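You operate a simulated robot arm through the tools that you are given. There is no shell and no other tool. Be economical: measure what you need, move in short steps, check, and stop when the job is done.

You run a simulated two-armed robot. Do the job below in one go: nothing can be reset, and whatever is moved stays where it is left.

Task
Grease the links and the gear, one line after the other.
Fine: selector to links, pump till its pin stands up; the same for gear; selector shut; no grease runs out; the machine stays locked off.
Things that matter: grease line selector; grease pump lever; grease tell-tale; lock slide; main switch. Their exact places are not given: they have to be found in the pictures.

Only the result counts: the job must be done as asked and must still hold three seconds after the hand-in. Knocking over, shifting, dropping, spilling or breaking anything else fails it.

Robot
Two 6-joint arms with fingered hands on one trunk, on a base that drives. Base frame: it is fixed to the floor where the robot stands at the start and does not move with it; the origin is under the middle of the robot, x ahead of it, y to its left, z up. Readings come in mm, rad, newtons and seconds.
The left shoulder is at the start at [50, 170, 1060], the right one opposite. With the tool pointing down near the work surface each hand reaches from about 480 to 760 mm from the robot's upright axis, wherever it stands, measured 20 degrees to its own side. Places, roughly: grease line selector [700, 0, 1100]; grease pump lever [700, 0, 1000]; grease tell-tale [800, 0, 1200]; lock slide [700, 0, 1300]; main switch [700, 0, 1400]. Payload 3.5 kg a hand.
Tool frame (each hand has its own): the origin (TCP) lies between the finger pads and is the grasp point; the fingertips stand 26 mm ahead of it; z points along the fingers, y is the line along which they close. The gripper opens to 132 mm. The gripper's body begins 73 mm behind the TCP. The gripper is a hand of 3 fingers: y runs from the thumb to the fingers, the wrist lies at [0, 0, -234] in the tool frame.
Orientation is told as [roll, pitch, yaw] about the base's x, y, z axes, in that order, counted from this pose: with the fingers straight down and closing along the base's y, the tool's x points along the base's -x, its y along +y and its z along -z.

Tools
- The arms move only by the tool play_rows. It takes "left_targets", "right_targets" or both (then of equal length, played together; a hand with none holds still); each is a list of rows, each a list of 2 entries, a list of its own where there are three numbers: the shift along the tool's x, y, z in mm, then the turn, a rotation vector about the tool's x, y, z in rad. In form: [[[x, y, z], [rx, ry, rz]], ...]. A call has 1 to 10 rows; each row shifts and turns the commanded pose from where the row before left it, along the tool's axes as they then stand. Each row takes 0.2 s and may step no farther than 50 mm and 0.15 rad from the row before; otherwise, the whole call is refused. A pose out of reach is approached as far as the arm can. The call stops where the force on the tool passes 40 N (or 10 N more than at its start, if that is more) or the arm is blocked; 0.2 s more then pass. In this call time passes only in rows, and 0.2 s behind the last. It gives the time, the measured TCP pose, the force on the tool (base axes), the opening and the grip force at its end, in the units of the frame above (readings bear some noise), with the torque about the TCP (base axes, N m) and any sound that the robot's microphone picked up.
- Cameras (640 x 400 px; columns grow to the right, rows downward): "scene" is now at [50.4, 0.3, 1672.2]; the picture's right is [0.02, -1.00, 0.00], its down [-0.54, -0.01, -0.84] and it looks along [0.84, 0.02, -0.54] (base axes); focal length 282 px, centre (320, 200). "left" rides on the left gripper at [-62, 3, -92] in its tool frame; the picture's right is [-0.05, -1.00, 0.00], its down [0.83, -0.04, -0.56] and it looks along [0.55, -0.03, 0.83] (tool axes); focal length 230 px, centre (320, 200). "right" rides on the right gripper at [62, 3, -92] in its tool frame; the picture's right is [-0.05, 1.00, 0.00], its down [-0.83, -0.04, -0.56] and it looks along [-0.55, -0.03, 0.83] (tool axes); focal length 230 px, centre (320, 200).
- camera(camera): a new picture of that camera. It takes no simulated time.
- slide_trunk(by): slides the trunk up (or, below 0, down) by that many mm; the arms and the scene camera ride with it, the base frame stays. It gives what a move gives, with no picture.
- base_move(legs): drives the robot by 1 to 6 legs, each [ahead, left, turn to the left] in mm, mm and rad, along the robot's own axes; the way and the turn of a leg run together, so that a leg with both is an arc; at most 1500 mm and 3.142 rad a leg. The arms and the cameras ride along, it lands a little off, and it stops where it bumps. It gives what a move gives.
- curl_fingers(finger1, finger2, thumb_bend, hand): sets how far each is bent, from 0 (flat) to 100 (curled in); at 30 the hand is open as for a grip, at 70 the pads meet at the TCP. One left out holds its place. A second passes; each finger stops where it meets its share of the squeeze, and holds until it gets a number again. It is the only way to open and close the hand. It gives what a move gives, with no picture; readings hold the bend of each and the force on the fingers (four entries, about 0 where the hand has none), thumb and palm.
- head_to(pan, tilt): turns the head with the scene camera to pan (to the left, within 1.501 rad either way) and tilt (down, from -0.506 to 1.204), counted from straight ahead of the robot. It gives what a move gives.
- measure_at(camera, pixels): for up to 12 pixels [column, row] of the newest picture of that camera ("zoom" is the newest enlarged one), the place [x, y, z] in the base frame of the surface seen there, good to about 3 mm. It takes no simulated time.
- zoom(camera, box): a new picture of the part [left, top, right, bottom] of that camera's present view, enlarged. It takes no simulated time.
- job_done(): hands the job in; it is judged then, once.

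Work in short steps. Measure before you move; look again where a grasp or a placing could have gone wrong, and mend it. You have 80 turns and 70 pictures in all, those below and enlarged ones among them. Open the grippers and draw the arms clear of the work before you hand the job in, unless the task says otherwise; then end with one line.

The tools are called after "Call:" as name(argument=value, ...) on one line, values as JSON. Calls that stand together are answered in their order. play_rows: Moves the arms, as the interface text tells. Its arguments: {"type":"object","properties":{"left_targets":{"type":"array"},"right_targets":{"type":"array"}},"required":[]} The other tools are called the same way: slide_trunk (by) slides the trunk up or down; curl_fingers (finger1, finger2, thumb_bend, hand) moves the fingers one by one; base_move (legs) drives the base; head_to (pan, tilt) turns the head that bears the scene camera; camera (camera) takes a picture; measure_at (camera, pixels) gives the place of the surface under pixels of a picture; zoom (camera, box) takes an enlarged picture of a part of a camera's view; job_done () hands the job in.

At the start:

```text
time_s: 0.0
left_tool_pos: [577.6, 337.1, 1000.3]
left_ee_rot: [0.001, 0.0, -0.001]
left_contact_force: [0.5, 0.6, -0.5]
left_torque: [0.0, -0.01, -0.03]
left_grip_width: 131.8
left_grasp_force: 0.0
left_shape: jaw
left_bend: [30.0, 30.0, 30.0]
left_finger forces: [0.0, 0.1, 0.0, 0.0, 0.0, 0.0]
right_tool_pos: [607.7, -280.8, 1000.4]
right_ee_rot: [-0.001, -0.001, 0.001]
right_contact_force: [-0.3, 0.6, 0.2]
right_torque: [0.03, 0.0, -0.01]
right_grip_width: 132.0
right_grasp_force: 0.1
right_shape: jaw
right_bend: [30.0, 30.0, 30.0]
right_finger forces: [0.0, 0.0, 0.0, 0.0, 0.0, 0.0]
trunk travel left (down, up): [-675.0, 35.0]
robot x, y, heading: [-2.7, 0.1, -0.003]
head pan, tilt: [0.019, 0.572]
```

scene: 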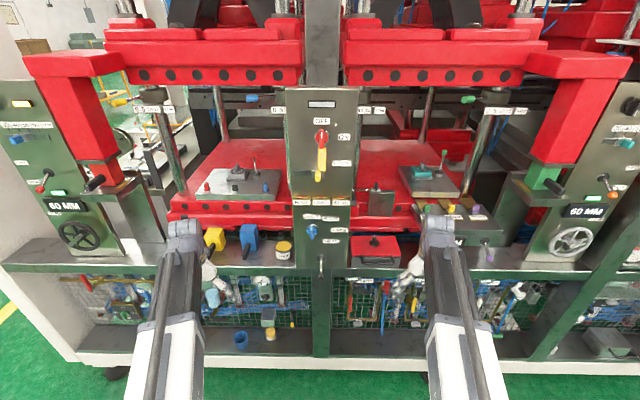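
right: 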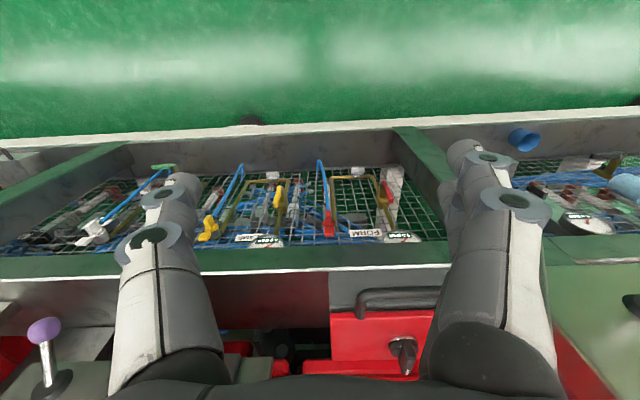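
left: 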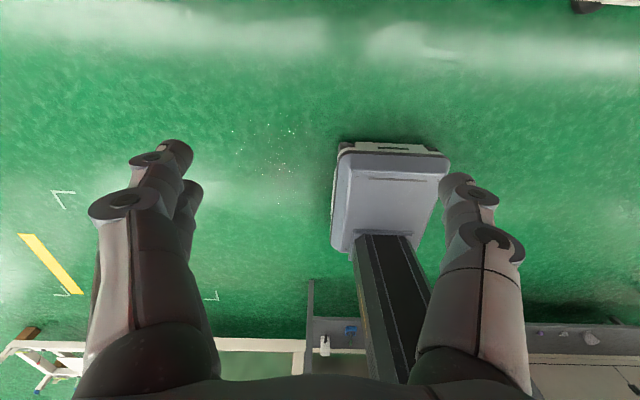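

The panel in the middle (cols 285-360, rows 85-270) holds the red/yellow switch, and below it a blue knob at (312,232). I zoom in on the panel's upper and lower parts.

Call:
zoom(camera="scene", box=[270, 190, 370, 290])

Call:
zoom(camera="scene", box=[270, 80, 400, 215])

```text
4.00 times, centred on (320, 240) of scene
```

zoom: 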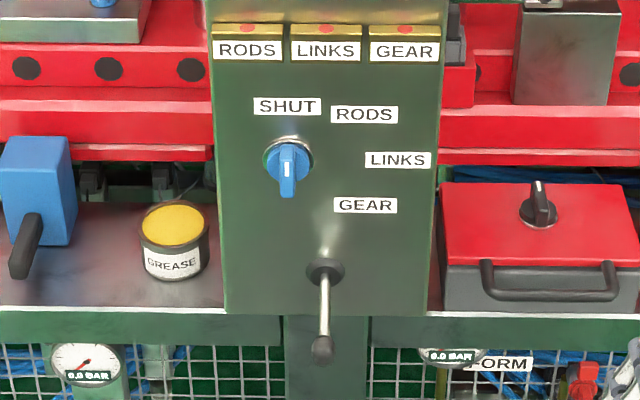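

```text
2.96 times, centred on (335, 148) of scene
```

zoom: 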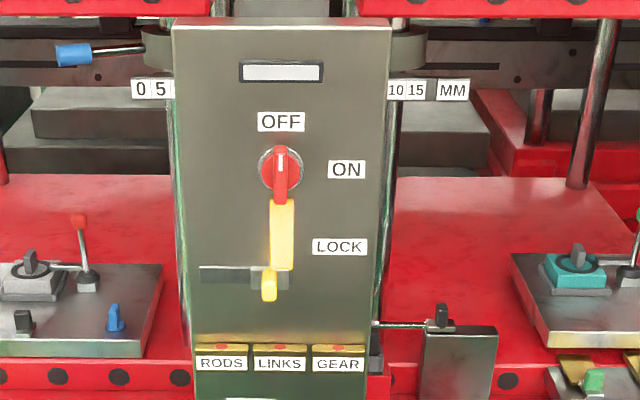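

The selector (zoom 288,165) points to SHUT; the lever ball is at zoom (322,347). I measure these, the labels and the panel face.

Call:
zoom(camera="scene", box=[290, 190, 350, 290])

Call:
measure_at(camera="scene", pixels=[[312, 228], [312, 234], [312, 225], [320, 258], [321, 267], [321, 276], [335, 230], [330, 250], [290, 260], [321, 180], [369, 186], [283, 250]])

```text
4.00 times, centred on (320, 240) of scene
```

zoom: 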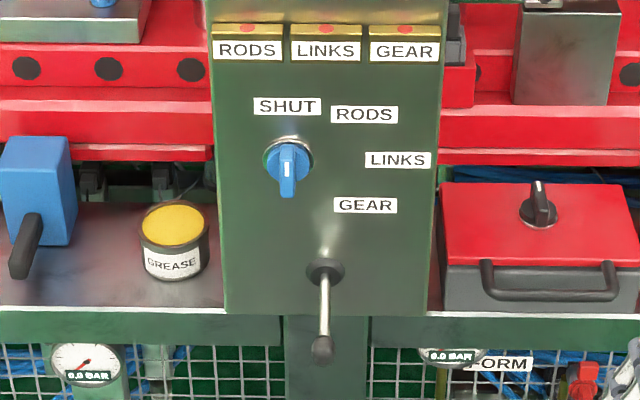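

```text
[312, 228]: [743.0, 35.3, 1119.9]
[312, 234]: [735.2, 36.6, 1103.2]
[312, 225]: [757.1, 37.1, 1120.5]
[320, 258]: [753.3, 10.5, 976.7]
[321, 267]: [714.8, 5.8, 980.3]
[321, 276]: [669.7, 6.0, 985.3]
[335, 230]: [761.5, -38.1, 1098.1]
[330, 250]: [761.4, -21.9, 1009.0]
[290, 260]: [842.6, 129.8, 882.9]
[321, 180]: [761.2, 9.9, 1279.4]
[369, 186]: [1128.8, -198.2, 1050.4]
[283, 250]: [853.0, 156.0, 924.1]
```

The panel face is at x≈761, the selector at about (743,36,1112), and the lever sticks straight out to a ball at about (668,6,985). I turn both hands to point forward, in place, well clear of the panel.

Call:
play_rows(left_targets=[[[0, 0, 0], [0, -0.15, 0]], [[0, 0, 0], [0, -0.15, 0]], [[0, 0, 0], [0, -0.15, 0]], [[0, 0, 0], [0, -0.15, 0]], [[0, 0, 0], [0, -0.15, 0]], [[0, 0, 0], [0, -0.15, 0]], [[0, 0, 0], [0, -0.15, 0]], [[0, 0, 0], [0, -0.15, 0]], [[0, 0, 0], [0, -0.15, 0]], [[0, 0, 0], [0, -0.15, 0]]], right_targets=[[[0, 0, 0], [0, -0.15, 0]], [[0, 0, 0], [0, -0.15, 0]], [[0, 0, 0], [0, -0.15, 0]], [[0, 0, 0], [0, -0.15, 0]], [[0, 0, 0], [0, -0.15, 0]], [[0, 0, 0], [0, -0.15, 0]], [[0, 0, 0], [0, -0.15, 0]], [[0, 0, 0], [0, -0.15, 0]], [[0, 0, 0], [0, -0.15, 0]], [[0, 0, 0], [0, -0.15, 0]]])

Call:
measure_at(camera="zoom", pixels=[[288, 112], [364, 121], [398, 167], [365, 212], [288, 160], [288, 190], [322, 347], [326, 270], [326, 30], [323, 310]])

```text
time_s: 2.2
left_tool_pos: [628.2, 363.9, 992.0]
left_ee_rot: [-0.004, -1.497, 0.005]
left_contact_force: [0.2, 0.3, 0.3]
left_torque: [0.0, 0.01, 0.0]
left_grip_width: 131.7
left_grasp_force: 0.0
left_shape: jaw
left_bend: [30.0, 30.0, 30.0]
left_finger forces: [0.0, 0.0, 0.1, 0.1, 0.1, 0.0]
left hand out of reach, approached as far as the arm can: row 5, 6, 7, 8
right_tool_pos: [658.8, -295.8, 998.0]
right_ee_rot: [0.002, -1.238, -0.006]
right_contact_force: [0.9, -0.4, 0.1]
right_torque: [0.0, 0.03, 0.01]
right_grip_width: 132.0
right_grasp_force: 0.1
right_shape: jaw
right_bend: [30.0, 30.0, 30.0]
right_finger forces: [0.0, 0.0, 0.0, 0.0, 0.0, 0.0]
right hand out of reach, approached as far as the arm can: row 5, 6, 7, 8, 9, 10
trunk travel left (down, up): [-675.0, 35.0]
robot x, y, heading: [-0.4, -3.0, -0.003]
head pan, tilt: [0.019, 0.572]
```

```text
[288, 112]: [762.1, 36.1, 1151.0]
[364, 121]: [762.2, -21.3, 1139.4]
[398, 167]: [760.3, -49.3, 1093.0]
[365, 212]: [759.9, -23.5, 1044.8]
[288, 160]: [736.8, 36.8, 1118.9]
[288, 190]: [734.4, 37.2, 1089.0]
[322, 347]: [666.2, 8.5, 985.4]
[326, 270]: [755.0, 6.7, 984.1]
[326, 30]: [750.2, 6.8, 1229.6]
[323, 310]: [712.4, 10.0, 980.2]
```

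Left hand now points forward at (628,364,992). I move it sideways in front of the selector, TCP at about x=620, to see the knob closely.

Call:
play_rows(left_targets=[[[-13, -41, 0], [0, -0.07, 0]], [[-13, -41, 0], [0, 0, 0]], [[-13, -41, 0], [0, 0, 0]], [[-13, -41, 0], [0, 0, 0]], [[-13, -41, 0], [0, 0, 0]], [[-13, -41, 0], [0, 0, 0]], [[-13, -41, 0], [0, 0, 0]], [[-13, -41, 0], [0, 0, 0]]])

Call:
camera(camera="left")

```text
time_s: 4.0
left_tool_pos: [698.9, 172.8, 1101.3]
left_ee_rot: [0.035, -1.561, -0.069]
left_contact_force: [0.3, 0.0, -0.6]
left_torque: [0.02, 0.0, 0.03]
left_grip_width: 131.8
left_grasp_force: 0.1
left_shape: jaw
left_bend: [30.0, 30.0, 30.0]
left_finger forces: [0.0, 0.1, 0.1, 0.0, 0.0, 0.1]
left hand out of reach, approached as far as the arm can: row 1, 2, 3, 4, 5, 6, 7, 8
right_tool_pos: [659.2, -295.0, 997.8]
right_ee_rot: [0.004, -1.24, -0.006]
right_contact_force: [-1.1, -0.7, -0.5]
right_torque: [-0.04, 0.02, -0.01]
right_grip_width: 131.7
right_grasp_force: 0.2
right_shape: jaw
right_bend: [30.0, 30.0, 30.0]
right_finger forces: [0.0, 0.1, 0.0, 0.0, 0.0, 0.0]
trunk travel left (down, up): [-675.0, 35.0]
robot x, y, heading: [0.3, -0.7, 0.0]
head pan, tilt: [0.019, 0.572]
```

```text
63 pictures are left
```

left: 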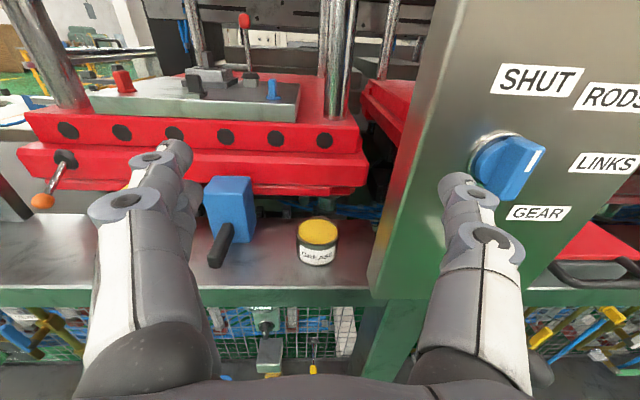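

The arm can't fold that short, so it stands too near. I back the base by 150 mm to gain working room.

Call:
base_move(legs=[[-150, 0, 0]])

```text
time_s: 5.4
left_tool_pos: [546.5, 171.4, 1103.2]
left_ee_rot: [0.005, -1.564, -0.042]
left_contact_force: [-1.3, -1.1, 0.3]
left_torque: [-0.01, -0.02, 0.01]
left_grip_width: 132.0
left_grasp_force: 0.0
left_shape: jaw
left_bend: [30.0, 30.0, 30.0]
left_finger forces: [0.0, 0.1, 0.1, 0.0, 0.0, 0.0]
right_tool_pos: [506.8, -295.0, 998.9]
right_ee_rot: [0.004, -1.242, -0.007]
right_contact_force: [-0.3, -0.3, -0.3]
right_torque: [0.01, 0.03, 0.0]
right_grip_width: 131.9
right_grasp_force: 0.0
right_shape: jaw
right_bend: [30.0, 30.0, 30.0]
right_finger forces: [0.0, 0.0, 0.1, 0.0, 0.1, 0.1]
trunk travel left (down, up): [-675.0, 35.0]
robot x, y, heading: [-149.8, 1.7, -0.001]
head pan, tilt: [0.019, 0.572]
```

Now I move the left hand forward and sideways toward the selector's axis with small steps, then look.

Call:
play_rows(left_targets=[[[0, -5, 40], [0, 0, 0]], [[0, -5, 40], [0, 0, 0]]])

```text
time_s: 6.0
left_tool_pos: [627.4, 160.3, 1101.0]
left_ee_rot: [0.002, -1.557, -0.048]
left_contact_force: [0.0, 0.0, 0.6]
left_torque: [0.0, -0.02, 0.0]
left_grip_width: 131.6
left_grasp_force: 0.1
left_shape: jaw
left_bend: [30.0, 30.0, 30.0]
left_finger forces: [0.0, 0.0, 0.0, 0.1, 0.0, 0.0]
right_tool_pos: [507.7, -295.1, 998.0]
right_ee_rot: [0.004, -1.24, -0.007]
right_contact_force: [0.6, -0.3, 0.1]
right_torque: [-0.02, 0.01, -0.03]
right_grip_width: 132.3
right_grasp_force: 0.1
right_shape: jaw
right_bend: [30.0, 30.0, 30.0]
right_finger forces: [0.1, 0.1, 0.0, 0.1, 0.1, 0.0]
trunk travel left (down, up): [-675.0, 35.0]
robot x, y, heading: [-149.0, 1.7, -0.001]
head pan, tilt: [0.019, 0.572]
```

The hand follows well. I shift 124 mm to the right to align with y≈36.

Call:
play_rows(left_targets=[[[0, -42, 0], [0, 0, 0]], [[0, -41, 0], [0, 0, 0]], [[0, -41, 0], [0, 0, 0]]])

Call:
camera(camera="left")

Call:
measure_at(camera="left", pixels=[[320, 150]])

```text
time_s: 6.8
left_tool_pos: [633.1, 112.7, 1123.4]
left_ee_rot: [-0.034, -1.543, -0.062]
left_contact_force: [-0.2, 0.0, -0.3]
left_torque: [-0.01, 0.03, -0.01]
left_grip_width: 132.1
left_grasp_force: 0.1
left_shape: jaw
left_bend: [30.0, 30.0, 30.0]
left_finger forces: [0.0, 0.0, 0.0, 0.1, 0.0, 0.0]
left hand out of reach, approached as far as the arm can: row 1, 2, 3
right_tool_pos: [506.8, -295.7, 998.0]
right_ee_rot: [0.004, -1.239, -0.006]
right_contact_force: [0.0, 0.3, -0.4]
right_torque: [-0.03, 0.0, -0.04]
right_grip_width: 131.5
right_grasp_force: 0.1
right_shape: jaw
right_bend: [30.0, 30.0, 30.0]
right_finger forces: [0.0, 0.1, 0.0, 0.0, 0.0, 0.0]
trunk travel left (down, up): [-675.0, 35.0]
robot x, y, heading: [-153.0, 3.1, -0.004]
head pan, tilt: [0.019, 0.572]
```

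```text
62 pictures are left
```

left: 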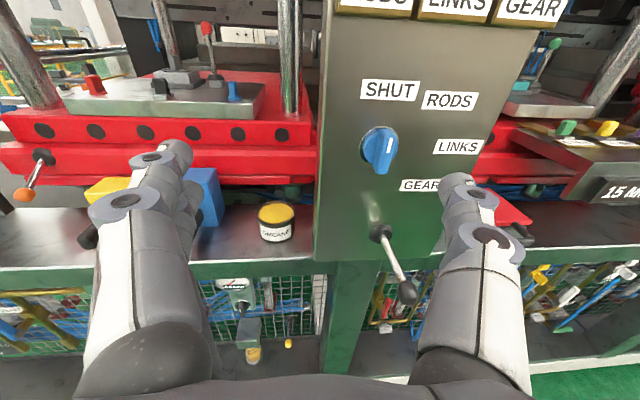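

```text
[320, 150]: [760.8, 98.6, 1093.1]
```

The left hand is short of room inward. I drive the base 150 mm to the right so the left arm faces the selector and lever squarely.

Call:
base_move(legs=[[0, -170, 0]])

Call:
play_rows(left_targets=[[[10, 40, 0], [0, 0, 0]], [[10, 40, 0], [0, 0, 0]]])

Call:
camera(camera="left")

```text
time_s: 8.2
left_tool_pos: [632.4, -58.5, 1123.8]
left_ee_rot: [-0.008, -1.542, -0.086]
left_contact_force: [0.2, -0.2, -0.3]
left_torque: [-0.02, -0.02, 0.01]
left_grip_width: 132.0
left_grasp_force: 0.0
left_shape: jaw
left_bend: [30.0, 30.0, 30.0]
left_finger forces: [0.0, 0.0, 0.0, 0.0, 0.1, 0.1]
right_tool_pos: [507.5, -467.6, 997.5]
right_ee_rot: [0.006, -1.239, -0.011]
right_contact_force: [-0.7, -0.9, -0.6]
right_torque: [0.0, 0.01, 0.03]
right_grip_width: 132.0
right_grasp_force: 0.0
right_shape: jaw
right_bend: [30.0, 30.0, 30.0]
right_finger forces: [0.0, 0.0, 0.0, 0.1, 0.0, 0.0]
trunk travel left (down, up): [-675.0, 35.0]
robot x, y, heading: [-150.0, -172.2, -0.002]
head pan, tilt: [0.019, 0.572]
```

```text
time_s: 8.8
left_tool_pos: [639.1, 21.3, 1102.0]
left_ee_rot: [-0.055, -1.543, -0.043]
left_contact_force: [0.8, -0.2, -0.2]
left_torque: [0.01, -0.04, 0.0]
left_grip_width: 132.1
left_grasp_force: 0.1
left_shape: jaw
left_bend: [30.0, 30.0, 30.0]
left_finger forces: [0.0, 0.0, 0.1, 0.1, 0.0, 0.0]
right_tool_pos: [508.0, -466.4, 997.1]
right_ee_rot: [0.003, -1.239, -0.007]
right_contact_force: [0.4, 0.0, 0.4]
right_torque: [0.0, 0.0, 0.02]
right_grip_width: 131.8
right_grasp_force: 0.0
right_shape: jaw
right_bend: [30.0, 30.0, 30.0]
right_finger forces: [0.0, 0.0, 0.0, 0.1, 0.1, 0.0]
trunk travel left (down, up): [-675.0, 35.0]
robot x, y, heading: [-150.2, -170.3, 0.002]
head pan, tilt: [0.019, 0.572]
```

```text
61 pictures are left
```

left: 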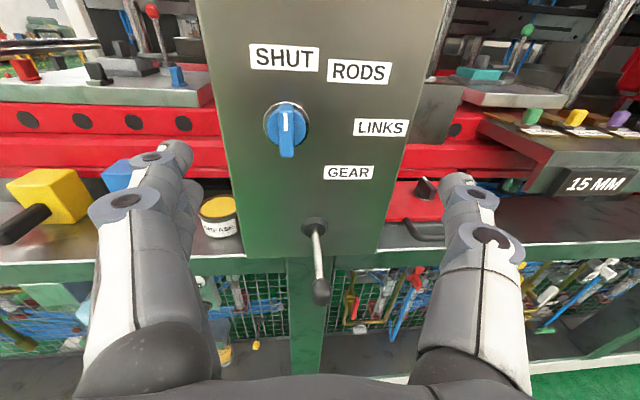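

The view is good: knob at (287,127), lever ball at (321,292). I zoom on the knob and measure.

Call:
zoom(camera="left", box=[240, 80, 350, 190])

Call:
measure_at(camera="left", pixels=[[286, 112], [286, 122], [287, 130], [287, 140], [287, 150], [278, 150], [277, 125], [297, 125], [293, 150], [308, 125], [265, 125], [287, 104]])

Call:
measure_at(camera="zoom", pixels=[[265, 135], [265, 240], [265, 285], [230, 190], [300, 190], [265, 190], [245, 230], [285, 230], [200, 190], [350, 190]])

```text
3.64 times, centred on (295, 135) of left
```

zoom: 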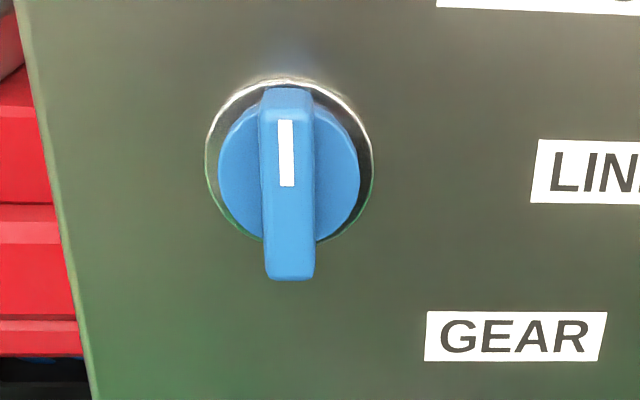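

```text
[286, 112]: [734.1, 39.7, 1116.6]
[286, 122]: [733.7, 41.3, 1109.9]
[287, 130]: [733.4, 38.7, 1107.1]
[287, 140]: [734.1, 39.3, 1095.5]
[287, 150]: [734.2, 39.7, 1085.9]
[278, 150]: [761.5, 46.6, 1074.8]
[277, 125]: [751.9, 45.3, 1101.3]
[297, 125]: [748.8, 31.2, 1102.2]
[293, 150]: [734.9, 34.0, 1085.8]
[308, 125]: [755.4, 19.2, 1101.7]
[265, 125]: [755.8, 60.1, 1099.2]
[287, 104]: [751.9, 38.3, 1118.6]
```

```text
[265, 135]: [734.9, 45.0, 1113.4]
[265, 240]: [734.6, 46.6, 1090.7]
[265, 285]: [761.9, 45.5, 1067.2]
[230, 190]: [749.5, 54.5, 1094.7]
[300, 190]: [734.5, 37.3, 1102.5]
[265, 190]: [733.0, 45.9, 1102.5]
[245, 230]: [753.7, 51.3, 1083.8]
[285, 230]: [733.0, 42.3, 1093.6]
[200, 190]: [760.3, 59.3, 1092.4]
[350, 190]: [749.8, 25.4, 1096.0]
```

The bar handle is 13 mm wide at y≈39.5, z 1084–1120 (centre 1101), front at x=734, disc behind at 750. I straighten the hand (tool z is 0.1 rad off to the right) and bring the TCP to (690,39.5,1101).

Call:
play_rows(left_targets=[[[0, 0, 0], [-0.098, -0.028, 0]], [[1, 18, 20], [0, 0, 0]], [[0, 0, 30], [0, 0, 0]]])

Call:
curl_fingers(hand="left", finger1=50, finger2=50, thumb_bend=50)

Call:
camera(camera="left")

```text
time_s: 9.7
left_tool_pos: [690.6, 40.9, 1102.6]
left_ee_rot: [-0.715, -1.571, 0.719]
left_contact_force: [0.3, -0.2, 0.2]
left_torque: [0.0, 0.0, 0.0]
left_grip_width: 131.8
left_grasp_force: 0.0
left_shape: jaw
left_bend: [30.0, 30.0, 30.0]
left_finger forces: [0.0, 0.1, 0.0, 0.0, 0.1, 0.0]
right_tool_pos: [507.6, -468.2, 997.1]
right_ee_rot: [0.005, -1.238, -0.005]
right_contact_force: [0.5, -0.1, 0.4]
right_torque: [0.04, 0.01, -0.01]
right_grip_width: 132.0
right_grasp_force: 0.1
right_shape: jaw
right_bend: [30.0, 30.0, 30.0]
right_finger forces: [0.0, 0.0, 0.1, 0.0, 0.0, 0.1]
trunk travel left (down, up): [-675.0, 35.0]
robot x, y, heading: [-151.4, -170.0, 0.003]
head pan, tilt: [0.019, 0.572]
```

```text
time_s: 10.7
left_tool_pos: [688.8, 39.7, 1101.6]
left_ee_rot: [1.207, -1.571, -1.205]
left_contact_force: [0.2, -0.6, -0.3]
left_torque: [0.01, -0.01, 0.02]
left_grip_width: 68.4
left_grasp_force: 0.1
left_shape: fingers
left_bend: [50.0, 50.0, 50.0]
left_finger forces: [0.1, 0.0, 0.1, 0.0, 0.0, 0.0]
right_tool_pos: [507.2, -467.0, 997.1]
right_ee_rot: [0.003, -1.239, -0.007]
right_contact_force: [0.2, 0.8, -0.3]
right_torque: [0.0, 0.0, 0.0]
right_grip_width: 131.9
right_grasp_force: 0.1
right_shape: jaw
right_bend: [30.0, 30.0, 30.0]
right_finger forces: [0.0, 0.0, 0.1, 0.0, 0.0, 0.0]
trunk travel left (down, up): [-675.0, 35.0]
robot x, y, heading: [-153.4, -170.5, -0.005]
head pan, tilt: [0.019, 0.572]
```

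```text
59 pictures are left
```

left: 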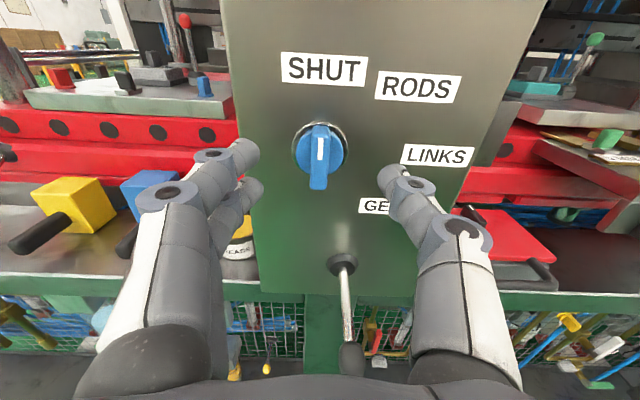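

The hand is squared up at half opening. I advance 31 mm so the tips flank the bar and then close.

Call:
play_rows(left_targets=[[[0, 0, 16], [0, 0, 0]], [[0, 0, 15], [0, 0, 0]]])

Call:
curl_fingers(hand="left", finger1=70, finger2=70, thumb_bend=70)

Call:
camera(camera="left")

```text
time_s: 11.2
left_tool_pos: [721.3, 40.7, 1101.6]
left_ee_rot: [1.276, -1.57, -1.275]
left_contact_force: [-0.5, 0.0, 0.6]
left_torque: [0.0, 0.0, -0.01]
left_grip_width: 68.6
left_grasp_force: 0.1
left_shape: fingers
left_bend: [50.0, 50.0, 50.0]
left_finger forces: [0.0, 0.0, 0.1, 0.1, 0.0, 0.0]
right_tool_pos: [506.9, -467.2, 998.3]
right_ee_rot: [0.004, -1.239, -0.007]
right_contact_force: [-0.5, -0.8, 0.0]
right_torque: [0.0, -0.03, -0.02]
right_grip_width: 132.1
right_grasp_force: 0.1
right_shape: jaw
right_bend: [30.0, 30.0, 30.0]
right_finger forces: [0.1, 0.1, 0.1, 0.0, 0.1, 0.0]
trunk travel left (down, up): [-675.0, 35.0]
robot x, y, heading: [-150.3, -170.7, 0.004]
head pan, tilt: [0.019, 0.572]
```

```text
time_s: 12.2
left_tool_pos: [720.4, 41.1, 1102.4]
left_ee_rot: [1.576, -1.57, -1.574]
left_contact_force: [1.1, 0.2, 0.6]
left_torque: [0.0, -0.03, 0.02]
left_grip_width: 13.5
left_grasp_force: 3.8
left_shape: fingers
left_bend: [67.0, 67.0, 68.0]
left_finger forces: [1.8, 1.7, 0.1, 0.0, 3.5, 0.0]
right_tool_pos: [507.6, -468.0, 997.7]
right_ee_rot: [0.003, -1.239, -0.006]
right_contact_force: [1.0, -0.1, 0.0]
right_torque: [0.02, -0.04, 0.0]
right_grip_width: 131.6
right_grasp_force: 0.1
right_shape: jaw
right_bend: [30.0, 30.0, 30.0]
right_finger forces: [0.1, 0.0, 0.0, 0.0, 0.0, 0.0]
trunk travel left (down, up): [-675.0, 35.0]
robot x, y, heading: [-149.1, -169.6, 0.002]
head pan, tilt: [0.019, 0.572]
```

```text
58 pictures are left
```

left: 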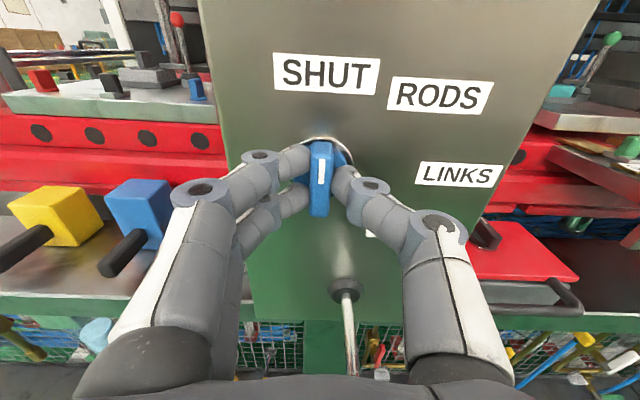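

The bar is gripped (13.5 mm, 3.8 N). I turn clockwise about the tool z, first 0.6 rad, to see how it goes.

Call:
curl_fingers(hand="left", finger1=80, finger2=80, thumb_bend=80)

Call:
play_rows(left_targets=[[[0, 0, 0], [0, 0, 0.12]], [[0, 0, 0], [0, 0, 0.12]], [[0, 0, 0], [0, 0, 0.12]], [[0, 0, 0], [0, 0, 0.12]], [[0, 0, 0], [0, 0, 0.12]]])

Call:
camera(camera="left")

```text
time_s: 13.2
left_tool_pos: [721.5, 40.1, 1101.9]
left_ee_rot: [1.395, -1.571, -1.392]
left_contact_force: [9.6, 0.5, 3.4]
left_torque: [-0.03, -0.02, -0.02]
left_grip_width: 11.6
left_grasp_force: 16.4
left_shape: fingers
left_bend: [71.0, 71.0, 69.0]
left_finger forces: [8.2, 8.2, 0.0, 0.0, 16.6, 0.2]
right_tool_pos: [507.6, -467.7, 997.3]
right_ee_rot: [0.005, -1.238, -0.01]
right_contact_force: [0.3, 0.2, -0.2]
right_torque: [-0.01, -0.01, 0.0]
right_grip_width: 131.7
right_grasp_force: 0.0
right_shape: jaw
right_bend: [30.0, 30.0, 30.0]
right_finger forces: [0.0, 0.0, 0.1, 0.0, 0.0, 0.0]
trunk travel left (down, up): [-675.0, 35.0]
robot x, y, heading: [-152.3, -170.7, -0.006]
head pan, tilt: [0.019, 0.572]
```

```text
time_s: 14.4
left_tool_pos: [720.1, 39.1, 1101.5]
left_ee_rot: [1.57, -0.967, -1.568]
left_contact_force: [9.7, -4.7, 3.7]
left_torque: [-0.03, -0.06, -0.07]
left_grip_width: 11.3
left_grasp_force: 16.4
left_shape: fingers
left_bend: [71.0, 71.0, 69.0]
left_finger forces: [7.4, 8.0, 0.0, 0.0, 16.8, 0.1]
right_tool_pos: [507.5, -469.2, 996.9]
right_ee_rot: [0.005, -1.239, -0.009]
right_contact_force: [0.6, -0.9, 0.3]
right_torque: [0.03, -0.01, -0.01]
right_grip_width: 132.1
right_grasp_force: 0.1
right_shape: jaw
right_bend: [30.0, 30.0, 30.0]
right_finger forces: [0.0, 0.0, 0.0, 0.0, 0.0, 0.0]
trunk travel left (down, up): [-675.0, 35.0]
robot x, y, heading: [-153.0, -170.6, 0.0]
head pan, tilt: [0.019, 0.572]
```

```text
57 pictures are left
```

left: 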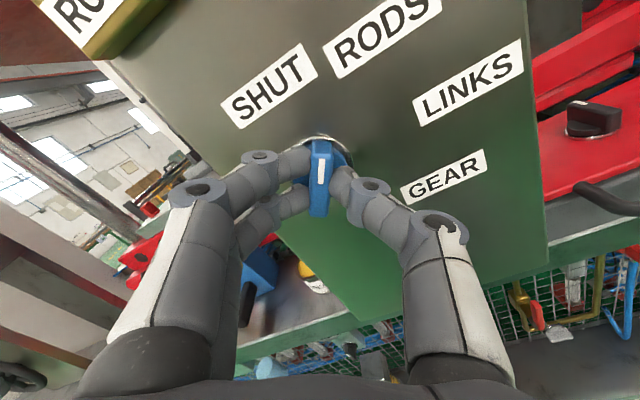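

The knob turns with the hand. I continue 0.96 rad to bring it to LINKS (90°).

Call:
play_rows(left_targets=[[[0, 0, 0], [0, 0, 0.12]], [[0, 0, 0], [0, 0, 0.12]], [[0, 0, 0], [0, 0, 0.12]], [[0, 0, 0], [0, 0, 0.12]], [[0, 0, 0], [0, 0, 0.12]], [[0, 0, 0], [0, 0, 0.12]], [[0, 0, 0], [0, 0, 0.12]], [[0, 0, 0], [0, 0, 0.12]]])

Call:
camera(camera="left")

```text
time_s: 16.2
left_tool_pos: [720.8, 37.4, 1100.9]
left_ee_rot: [1.57, -0.007, -1.571]
left_contact_force: [7.3, -11.0, -4.6]
left_torque: [0.01, 0.08, -0.19]
left_grip_width: 11.0
left_grasp_force: 16.1
left_shape: fingers
left_bend: [71.0, 71.0, 69.0]
left_finger forces: [6.8, 6.8, 0.1, 0.0, 18.1, 0.1]
right_tool_pos: [507.2, -468.8, 996.9]
right_ee_rot: [0.007, -1.238, -0.01]
right_contact_force: [0.3, -0.7, -0.9]
right_torque: [0.02, -0.02, 0.0]
right_grip_width: 131.8
right_grasp_force: 0.0
right_shape: jaw
right_bend: [30.0, 30.0, 30.0]
right_finger forces: [0.0, 0.1, 0.0, 0.0, 0.0, 0.1]
trunk travel left (down, up): [-675.0, 35.0]
robot x, y, heading: [-149.8, -172.9, -0.002]
head pan, tilt: [0.019, 0.572]
```

```text
56 pictures are left
```

left: 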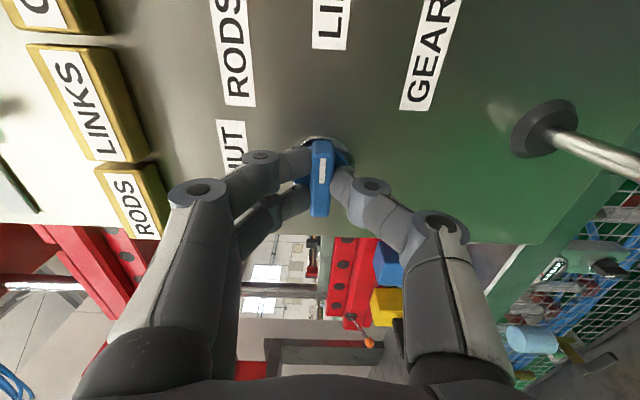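

The mark points at LINKS. I let go, pull back, and check with a zoom.

Call:
curl_fingers(hand="left", finger1=50, finger2=50, thumb_bend=50)

Call:
play_rows(left_targets=[[[0, 0, -40], [0, 0, 0]], [[0, 0, -40], [0, 0, 0]]])

Call:
zoom(camera="left", box=[220, 20, 460, 180])

```text
time_s: 17.2
left_tool_pos: [719.4, 39.9, 1101.5]
left_ee_rot: [1.572, -0.009, -1.567]
left_contact_force: [0.1, 0.4, -0.1]
left_torque: [-0.01, -0.01, -0.01]
left_grip_width: 67.1
left_grasp_force: 0.0
left_shape: fingers
left_bend: [50.0, 50.0, 50.0]
left_finger forces: [0.0, 0.1, 0.0, 0.1, 0.0, 0.1]
right_tool_pos: [506.5, -466.3, 997.0]
right_ee_rot: [0.005, -1.239, -0.008]
right_contact_force: [0.5, 0.1, 0.4]
right_torque: [-0.03, -0.01, 0.0]
right_grip_width: 131.9
right_grasp_force: 0.1
right_shape: jaw
right_bend: [30.0, 30.0, 30.0]
right_finger forces: [0.1, 0.1, 0.0, 0.0, 0.0, 0.0]
trunk travel left (down, up): [-675.0, 35.0]
robot x, y, heading: [-153.5, -169.0, -0.003]
head pan, tilt: [0.019, 0.572]
```

```text
time_s: 17.9
left_tool_pos: [638.7, 40.4, 1102.3]
left_ee_rot: [1.571, -0.008, -1.57]
left_contact_force: [-0.2, -0.7, 0.4]
left_torque: [-0.02, 0.04, 0.02]
left_grip_width: 67.3
left_grasp_force: 0.1
left_shape: fingers
left_bend: [50.0, 50.0, 50.0]
left_finger forces: [0.1, 0.0, 0.1, 0.0, 0.1, 0.1]
right_tool_pos: [506.4, -468.5, 997.8]
right_ee_rot: [0.004, -1.239, -0.007]
right_contact_force: [0.1, -0.6, -0.1]
right_torque: [0.0, -0.01, 0.0]
right_grip_width: 131.8
right_grasp_force: 0.0
right_shape: jaw
right_bend: [30.0, 30.0, 30.0]
right_finger forces: [0.0, 0.0, 0.0, 0.0, 0.0, 0.1]
trunk travel left (down, up): [-675.0, 35.0]
robot x, y, heading: [-150.9, -169.3, -0.002]
head pan, tilt: [0.019, 0.572]
```

```text
2.50 times, centred on (340, 100) of left
```

zoom: 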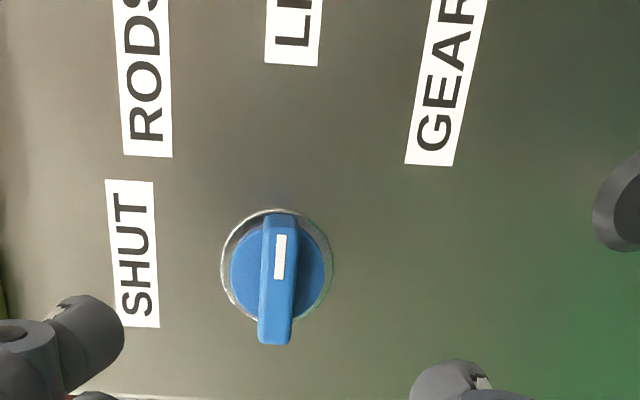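

The knob clearly points at LINKS. Now I go to the lever: back 40, then down 117 and 33 to the right (fingers will close vertically around the ball).

Call:
play_rows(left_targets=[[[0, 0, -40], [0, 0, 0]], [[-11, -39, 0], [0, 0, 0]], [[-11, -39, 0], [0, 0, 0]], [[-11, -39, 0], [0, 0, 0]]])

Call:
camera(camera="left")

Call:
camera(camera="scene")

```text
time_s: 18.9
left_tool_pos: [598.9, 39.9, 988.5]
left_ee_rot: [1.569, -0.008, -1.588]
left_contact_force: [0.2, -0.1, 0.1]
left_torque: [0.01, 0.0, 0.03]
left_grip_width: 67.3
left_grasp_force: 0.0
left_shape: fingers
left_bend: [50.0, 50.0, 50.0]
left_finger forces: [0.1, 0.0, 0.1, 0.0, 0.0, 0.0]
left hand out of reach, approached as far as the arm can: row 3, 4
right_tool_pos: [505.9, -466.9, 997.2]
right_ee_rot: [0.003, -1.239, -0.007]
right_contact_force: [-0.4, 0.3, 0.5]
right_torque: [0.05, 0.01, 0.02]
right_grip_width: 131.8
right_grasp_force: 0.0
right_shape: jaw
right_bend: [30.0, 30.0, 30.0]
right_finger forces: [0.1, 0.0, 0.0, 0.1, 0.0, 0.1]
trunk travel left (down, up): [-675.0, 35.0]
robot x, y, heading: [-150.5, -171.4, -0.003]
head pan, tilt: [0.019, 0.572]
```

```text
54 pictures are left
```

left: 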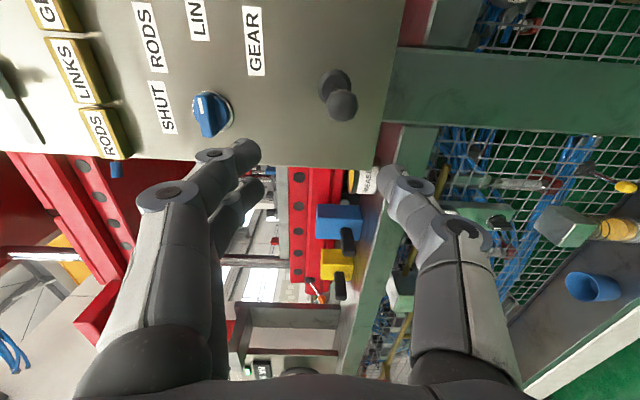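

```text
53 pictures are left
```

scene: 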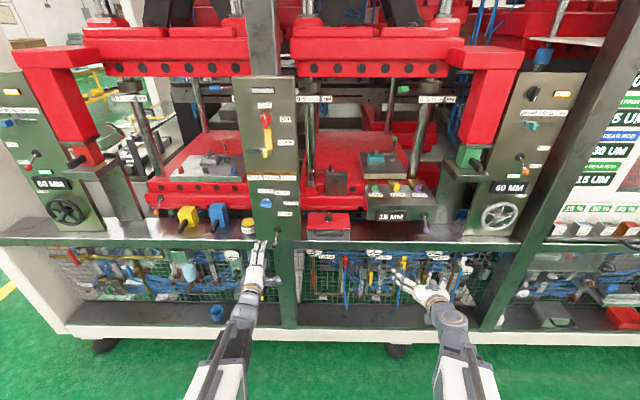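

The hand stopped short inward (too folded). I drive the base 50 back and 35 to the right, then measure the lever ball at (340,105).

Call:
base_move(legs=[[-50, -35, 0]])

Call:
camera(camera="left")

Call:
zoom(camera="scene", box=[225, 80, 305, 280])

```text
time_s: 19.8
left_tool_pos: [546.9, 3.7, 990.0]
left_ee_rot: [1.569, -0.009, -1.585]
left_contact_force: [-0.4, -0.1, 0.0]
left_torque: [-0.01, 0.0, -0.01]
left_grip_width: 67.5
left_grasp_force: 0.0
left_shape: fingers
left_bend: [50.0, 50.0, 50.0]
left_finger forces: [0.0, 0.0, 0.0, 0.0, 0.1, 0.0]
right_tool_pos: [455.6, -502.9, 997.1]
right_ee_rot: [0.006, -1.241, -0.009]
right_contact_force: [-0.2, -0.8, -0.5]
right_torque: [0.0, -0.02, -0.01]
right_grip_width: 131.9
right_grasp_force: 0.1
right_shape: jaw
right_bend: [30.0, 30.0, 30.0]
right_finger forces: [0.0, 0.1, 0.0, 0.0, 0.1, 0.1]
trunk travel left (down, up): [-675.0, 35.0]
robot x, y, heading: [-201.1, -207.2, 0.002]
head pan, tilt: [0.019, 0.572]
```

```text
52 pictures are left
```

left: 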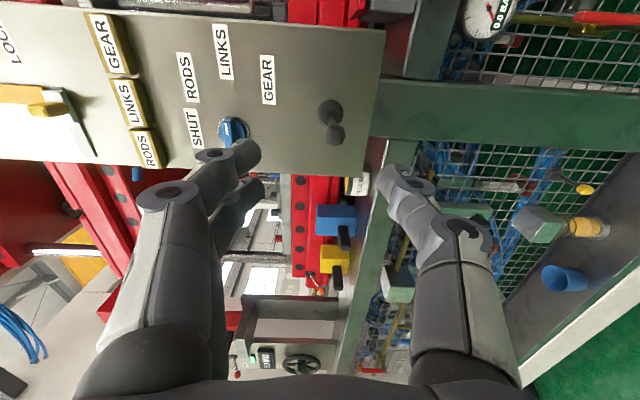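

```text
2.00 times, centred on (265, 180) of scene
```

zoom: 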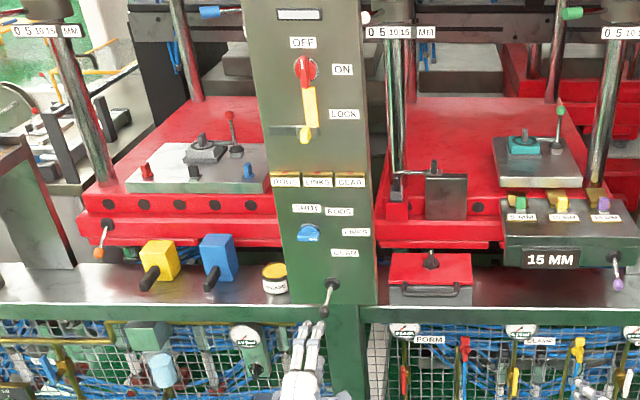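

The ball is at (336,133) in the left picture. I measure it.

Call:
measure_at(camera="left", pixels=[[336, 133], [328, 133], [343, 133], [336, 126], [336, 141], [330, 118], [329, 105]])

```text
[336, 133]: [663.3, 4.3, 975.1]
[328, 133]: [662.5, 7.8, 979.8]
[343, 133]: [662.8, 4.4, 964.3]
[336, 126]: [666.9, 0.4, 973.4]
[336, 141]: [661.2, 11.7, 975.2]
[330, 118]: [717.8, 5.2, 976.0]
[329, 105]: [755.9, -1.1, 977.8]
```

The ball centre is about (674,6,974). I advance the hand around it in steps.

Call:
measure_at(camera="left", pixels=[[400, 110], [450, 110], [350, 250], [372, 180]])

Call:
play_rows(left_targets=[[[1, -8, 32], [0, 0, 0]], [[1, -7, 32], [0, 0, 0]], [[1, 0, 32], [0, 0, 0]], [[0, 0, 29], [0, 0, 0]]])

Call:
camera(camera="left")

```text
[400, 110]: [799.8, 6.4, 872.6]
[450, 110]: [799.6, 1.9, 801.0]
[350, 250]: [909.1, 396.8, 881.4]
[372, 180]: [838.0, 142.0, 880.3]
```

```text
time_s: 20.8
left_tool_pos: [673.4, 6.1, 972.4]
left_ee_rot: [1.565, -0.008, -1.591]
left_contact_force: [0.1, -0.6, -0.2]
left_torque: [0.0, 0.01, 0.0]
left_grip_width: 67.5
left_grasp_force: 0.1
left_shape: fingers
left_bend: [50.0, 50.0, 50.0]
left_finger forces: [0.1, 0.0, 0.1, 0.1, 0.0, 0.0]
right_tool_pos: [457.0, -500.7, 998.2]
right_ee_rot: [0.004, -1.238, -0.006]
right_contact_force: [-0.1, 0.1, 0.5]
right_torque: [0.06, 0.03, 0.0]
right_grip_width: 131.9
right_grasp_force: 0.0
right_shape: jaw
right_bend: [30.0, 30.0, 30.0]
right_finger forces: [0.1, 0.1, 0.1, 0.1, 0.1, 0.1]
trunk travel left (down, up): [-675.0, 35.0]
robot x, y, heading: [-203.1, -208.3, -0.005]
head pan, tilt: [0.019, 0.572]
```

```text
50 pictures are left
```

left: 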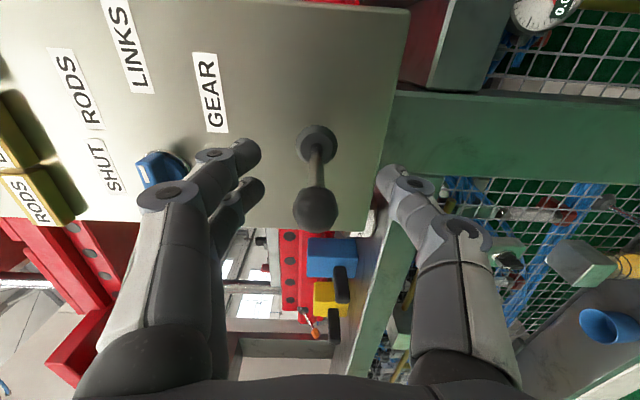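

The ball sits between the fingers and thumb. I close on it.

Call:
curl_fingers(hand="left", finger1=70, finger2=70, thumb_bend=70)

Call:
camera(camera="left")

```text
time_s: 21.8
left_tool_pos: [673.6, 5.9, 972.7]
left_ee_rot: [1.566, -0.008, -1.59]
left_contact_force: [3.6, -0.1, -0.8]
left_torque: [0.04, -0.03, -0.01]
left_grip_width: 10.8
left_grasp_force: 3.8
left_shape: fingers
left_bend: [69.0, 67.0, 68.0]
left_finger forces: [0.9, 2.9, 0.0, 0.0, 3.6, 0.0]
right_tool_pos: [457.3, -502.2, 997.5]
right_ee_rot: [0.004, -1.24, -0.006]
right_contact_force: [1.0, -0.3, -1.1]
right_torque: [0.02, -0.04, 0.01]
right_grip_width: 132.0
right_grasp_force: 0.0
right_shape: jaw
right_bend: [30.0, 30.0, 30.0]
right_finger forces: [0.0, 0.0, 0.1, 0.0, 0.0, 0.0]
trunk travel left (down, up): [-675.0, 35.0]
robot x, y, heading: [-198.6, -204.7, 0.0]
head pan, tilt: [0.019, 0.572]
```

```text
49 pictures are left
```

left: 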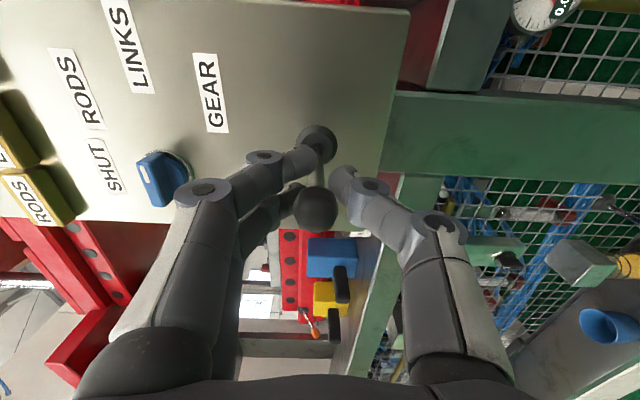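

The tips pinch the lever shaft just behind the ball. I pump downward along the arc by about 0.3 rad as a first test.

Call:
play_rows(left_targets=[[[0, -8.7, 0.4], [-0.1, 0, 0]], [[0, -8.7, 0.4], [-0.1, 0, 0]], [[0, -8.7, 0.4], [-0.1, 0, 0]]])

Call:
zoom(camera="scene", box=[245, 140, 305, 270])

```text
time_s: 22.6
left_tool_pos: [675.0, 51.6, 955.9]
left_ee_rot: [1.86, -0.002, -1.612]
left_contact_force: [0.6, -0.5, -0.2]
left_torque: [0.01, -0.01, 0.01]
left_grip_width: 6.4
left_grasp_force: 0.0
left_shape: fingers
left_bend: [70.0, 70.0, 70.0]
left_finger forces: [0.0, 0.1, 0.1, 0.0, 0.0, 0.1]
left hand out of reach, approached as far as the arm can: row 1, 2, 3
right_tool_pos: [456.5, -502.4, 997.6]
right_ee_rot: [0.005, -1.237, -0.007]
right_contact_force: [0.0, -0.5, -0.1]
right_torque: [-0.04, 0.04, -0.01]
right_grip_width: 131.8
right_grasp_force: 0.0
right_shape: jaw
right_bend: [30.0, 30.0, 30.0]
right_finger forces: [0.1, 0.1, 0.1, 0.0, 0.0, 0.0]
trunk travel left (down, up): [-675.0, 35.0]
robot x, y, heading: [-205.1, -208.5, 0.001]
head pan, tilt: [0.019, 0.572]
```

```text
3.08 times, centred on (275, 205) of scene
```

zoom: 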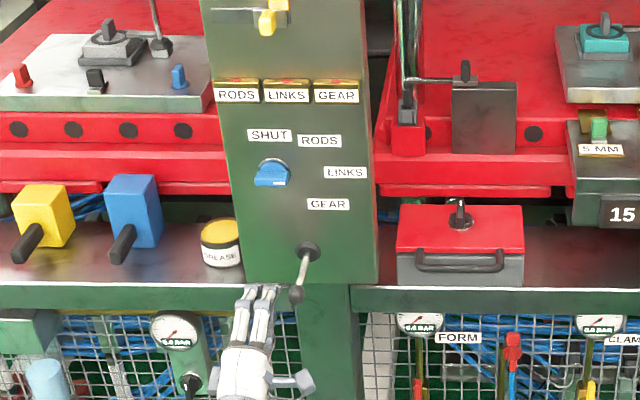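

The wrist ran into a limit and the hand slid off sideways to y=51; the lever is untouched. I back away, undo the tilt and roll the hand back toward neutral.

Call:
play_rows(left_targets=[[[0, 0, -45], [0, 0, 0]], [[0, 0, -45], [0.1, 0, 0]], [[0, 0, 0], [0.1, 0, 0]], [[0, 0, 0], [0.1, 0, -0.05]], [[0, 0, 0], [0, 0, -0.15]], [[0, 0, 0], [0, 0, -0.15]], [[0, 0, 0], [0, 0, -0.15]], [[0, 0, 0], [0, 0, -0.15]], [[0, 0, 0], [0, 0, -0.15]], [[0, 0, 0], [0, 0, -0.15]]])

Call:
play_rows(left_targets=[[[0, 0, 0], [0, 0, -0.15]], [[0, 0, 0], [0, 0, -0.15]], [[0, 0, 0], [0, 0, -0.15]], [[0, 0, 0], [0, 0, -0.15]], [[0, 0, 0], [0, 0, -0.02]]])

Call:
camera(camera="left")

```text
time_s: 24.8
left_tool_pos: [587.8, 62.1, 931.8]
left_ee_rot: [1.563, -0.962, -1.582]
left_contact_force: [0.4, 0.0, 0.0]
left_torque: [-0.01, -0.01, -0.03]
left_grip_width: 6.1
left_grasp_force: 0.0
left_shape: fingers
left_bend: [70.0, 70.0, 70.0]
left_finger forces: [0.0, 0.0, 0.0, 0.0, 0.0, 0.0]
left hand out of reach, approached as far as the arm can: row 1
right_tool_pos: [457.6, -501.5, 998.7]
right_ee_rot: [0.004, -1.238, -0.007]
right_contact_force: [-0.4, -0.4, 0.1]
right_torque: [-0.01, 0.0, 0.01]
right_grip_width: 131.9
right_grasp_force: 0.0
right_shape: jaw
right_bend: [30.0, 30.0, 30.0]
right_finger forces: [0.0, 0.1, 0.0, 0.0, 0.0, 0.0]
trunk travel left (down, up): [-675.0, 35.0]
robot x, y, heading: [-202.9, -203.8, -0.002]
head pan, tilt: [0.019, 0.572]
```

```text
time_s: 26.0
left_tool_pos: [588.5, 63.2, 932.6]
left_ee_rot: [-1.121, -1.561, 1.101]
left_contact_force: [-0.2, -0.5, 0.7]
left_torque: [0.0, 0.03, -0.01]
left_grip_width: 6.0
left_grasp_force: 0.0
left_shape: fingers
left_bend: [70.0, 70.0, 70.0]
left_finger forces: [0.0, 0.1, 0.1, 0.0, 0.0, 0.0]
right_tool_pos: [457.6, -501.2, 996.2]
right_ee_rot: [0.003, -1.24, -0.008]
right_contact_force: [0.9, -0.3, 0.1]
right_torque: [0.01, -0.02, 0.0]
right_grip_width: 132.0
right_grasp_force: 0.0
right_shape: jaw
right_bend: [30.0, 30.0, 30.0]
right_finger forces: [0.0, 0.0, 0.0, 0.0, 0.1, 0.0]
trunk travel left (down, up): [-675.0, 35.0]
robot x, y, heading: [-203.4, -207.3, -0.001]
head pan, tilt: [0.019, 0.572]
```

```text
47 pictures are left
```

left: 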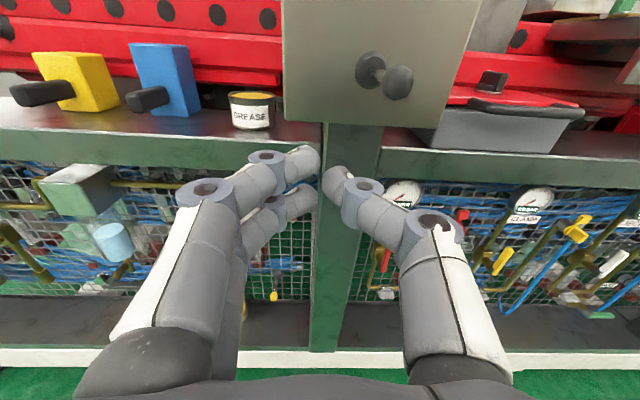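

Hand is neutral again at (588,63,932) with closed fingers. I drive the base 56 mm right to align with the lever, and lift the hand to z≈1015 so the fist can push the ball from above.

Call:
play_rows(left_targets=[[[-42, 0, 0], [0, 0, 0]], [[-42, 0, 0], [0, 0, 0]]])

Call:
base_move(legs=[[0, -57, 0]])

Call:
play_rows(left_targets=[[[0, 0, 37], [0, 0, 0]], [[0, 0, 35], [0, 0, 0]]])

Call:
camera(camera="left")

```text
time_s: 26.6
left_tool_pos: [586.5, 61.9, 1015.6]
left_ee_rot: [-0.987, -1.564, 0.97]
left_contact_force: [0.6, -0.5, 0.5]
left_torque: [-0.03, -0.02, -0.04]
left_grip_width: 6.1
left_grasp_force: 0.1
left_shape: fingers
left_bend: [70.0, 70.0, 70.0]
left_finger forces: [0.1, 0.0, 0.0, 0.1, 0.0, 0.0]
right_tool_pos: [456.2, -503.3, 996.3]
right_ee_rot: [0.002, -1.239, -0.008]
right_contact_force: [-0.4, -1.0, 0.2]
right_torque: [-0.02, 0.01, -0.01]
right_grip_width: 131.9
right_grasp_force: 0.0
right_shape: jaw
right_bend: [30.0, 30.0, 30.0]
right_finger forces: [0.0, 0.1, 0.1, 0.0, 0.1, 0.0]
trunk travel left (down, up): [-675.0, 35.0]
robot x, y, heading: [-204.0, -204.5, -0.007]
head pan, tilt: [0.019, 0.572]
```

```text
time_s: 27.6
left_tool_pos: [588.0, 4.2, 1014.9]
left_ee_rot: [-0.967, -1.561, 0.948]
left_contact_force: [-0.1, 0.1, -0.4]
left_torque: [-0.02, 0.01, 0.01]
left_grip_width: 6.0
left_grasp_force: 0.0
left_shape: fingers
left_bend: [70.0, 70.0, 70.0]
left_finger forces: [0.0, 0.0, 0.0, 0.0, 0.0, 0.0]
right_tool_pos: [456.3, -560.9, 996.7]
right_ee_rot: [0.008, -1.239, -0.011]
right_contact_force: [-0.6, -1.2, 0.4]
right_torque: [0.01, 0.03, 0.03]
right_grip_width: 131.7
right_grasp_force: 0.0
right_shape: jaw
right_bend: [30.0, 30.0, 30.0]
right_finger forces: [0.0, 0.0, 0.0, 0.0, 0.0, 0.0]
trunk travel left (down, up): [-675.0, 35.0]
robot x, y, heading: [-204.3, -261.5, 0.001]
head pan, tilt: [0.019, 0.572]
```

```text
time_s: 28.2
left_tool_pos: [660.1, 3.0, 1013.8]
left_ee_rot: [-1.012, -1.562, 0.993]
left_contact_force: [0.8, 0.4, 0.1]
left_torque: [0.05, -0.01, -0.01]
left_grip_width: 6.0
left_grasp_force: 0.1
left_shape: fingers
left_bend: [70.0, 70.0, 70.0]
left_finger forces: [0.0, 0.0, 0.1, 0.0, 0.1, 0.0]
right_tool_pos: [456.6, -559.4, 997.0]
right_ee_rot: [0.005, -1.238, -0.008]
right_contact_force: [-0.2, -0.9, 0.4]
right_torque: [0.0, 0.01, 0.04]
right_grip_width: 132.0
right_grasp_force: 0.0
right_shape: jaw
right_bend: [30.0, 30.0, 30.0]
right_finger forces: [0.1, 0.0, 0.0, 0.1, 0.0, 0.1]
trunk travel left (down, up): [-675.0, 35.0]
robot x, y, heading: [-201.8, -263.1, -0.001]
head pan, tilt: [0.019, 0.572]
```

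```text
46 pictures are left
```

left: 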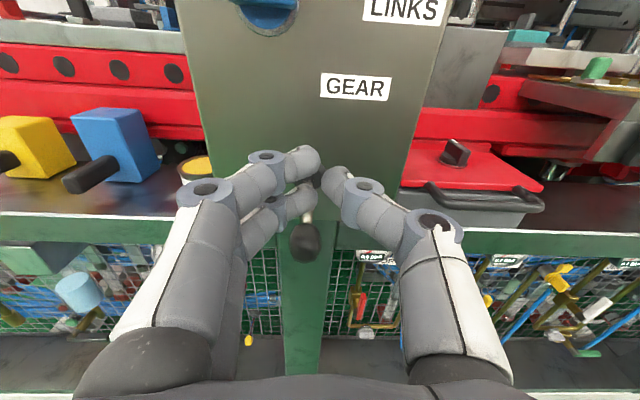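

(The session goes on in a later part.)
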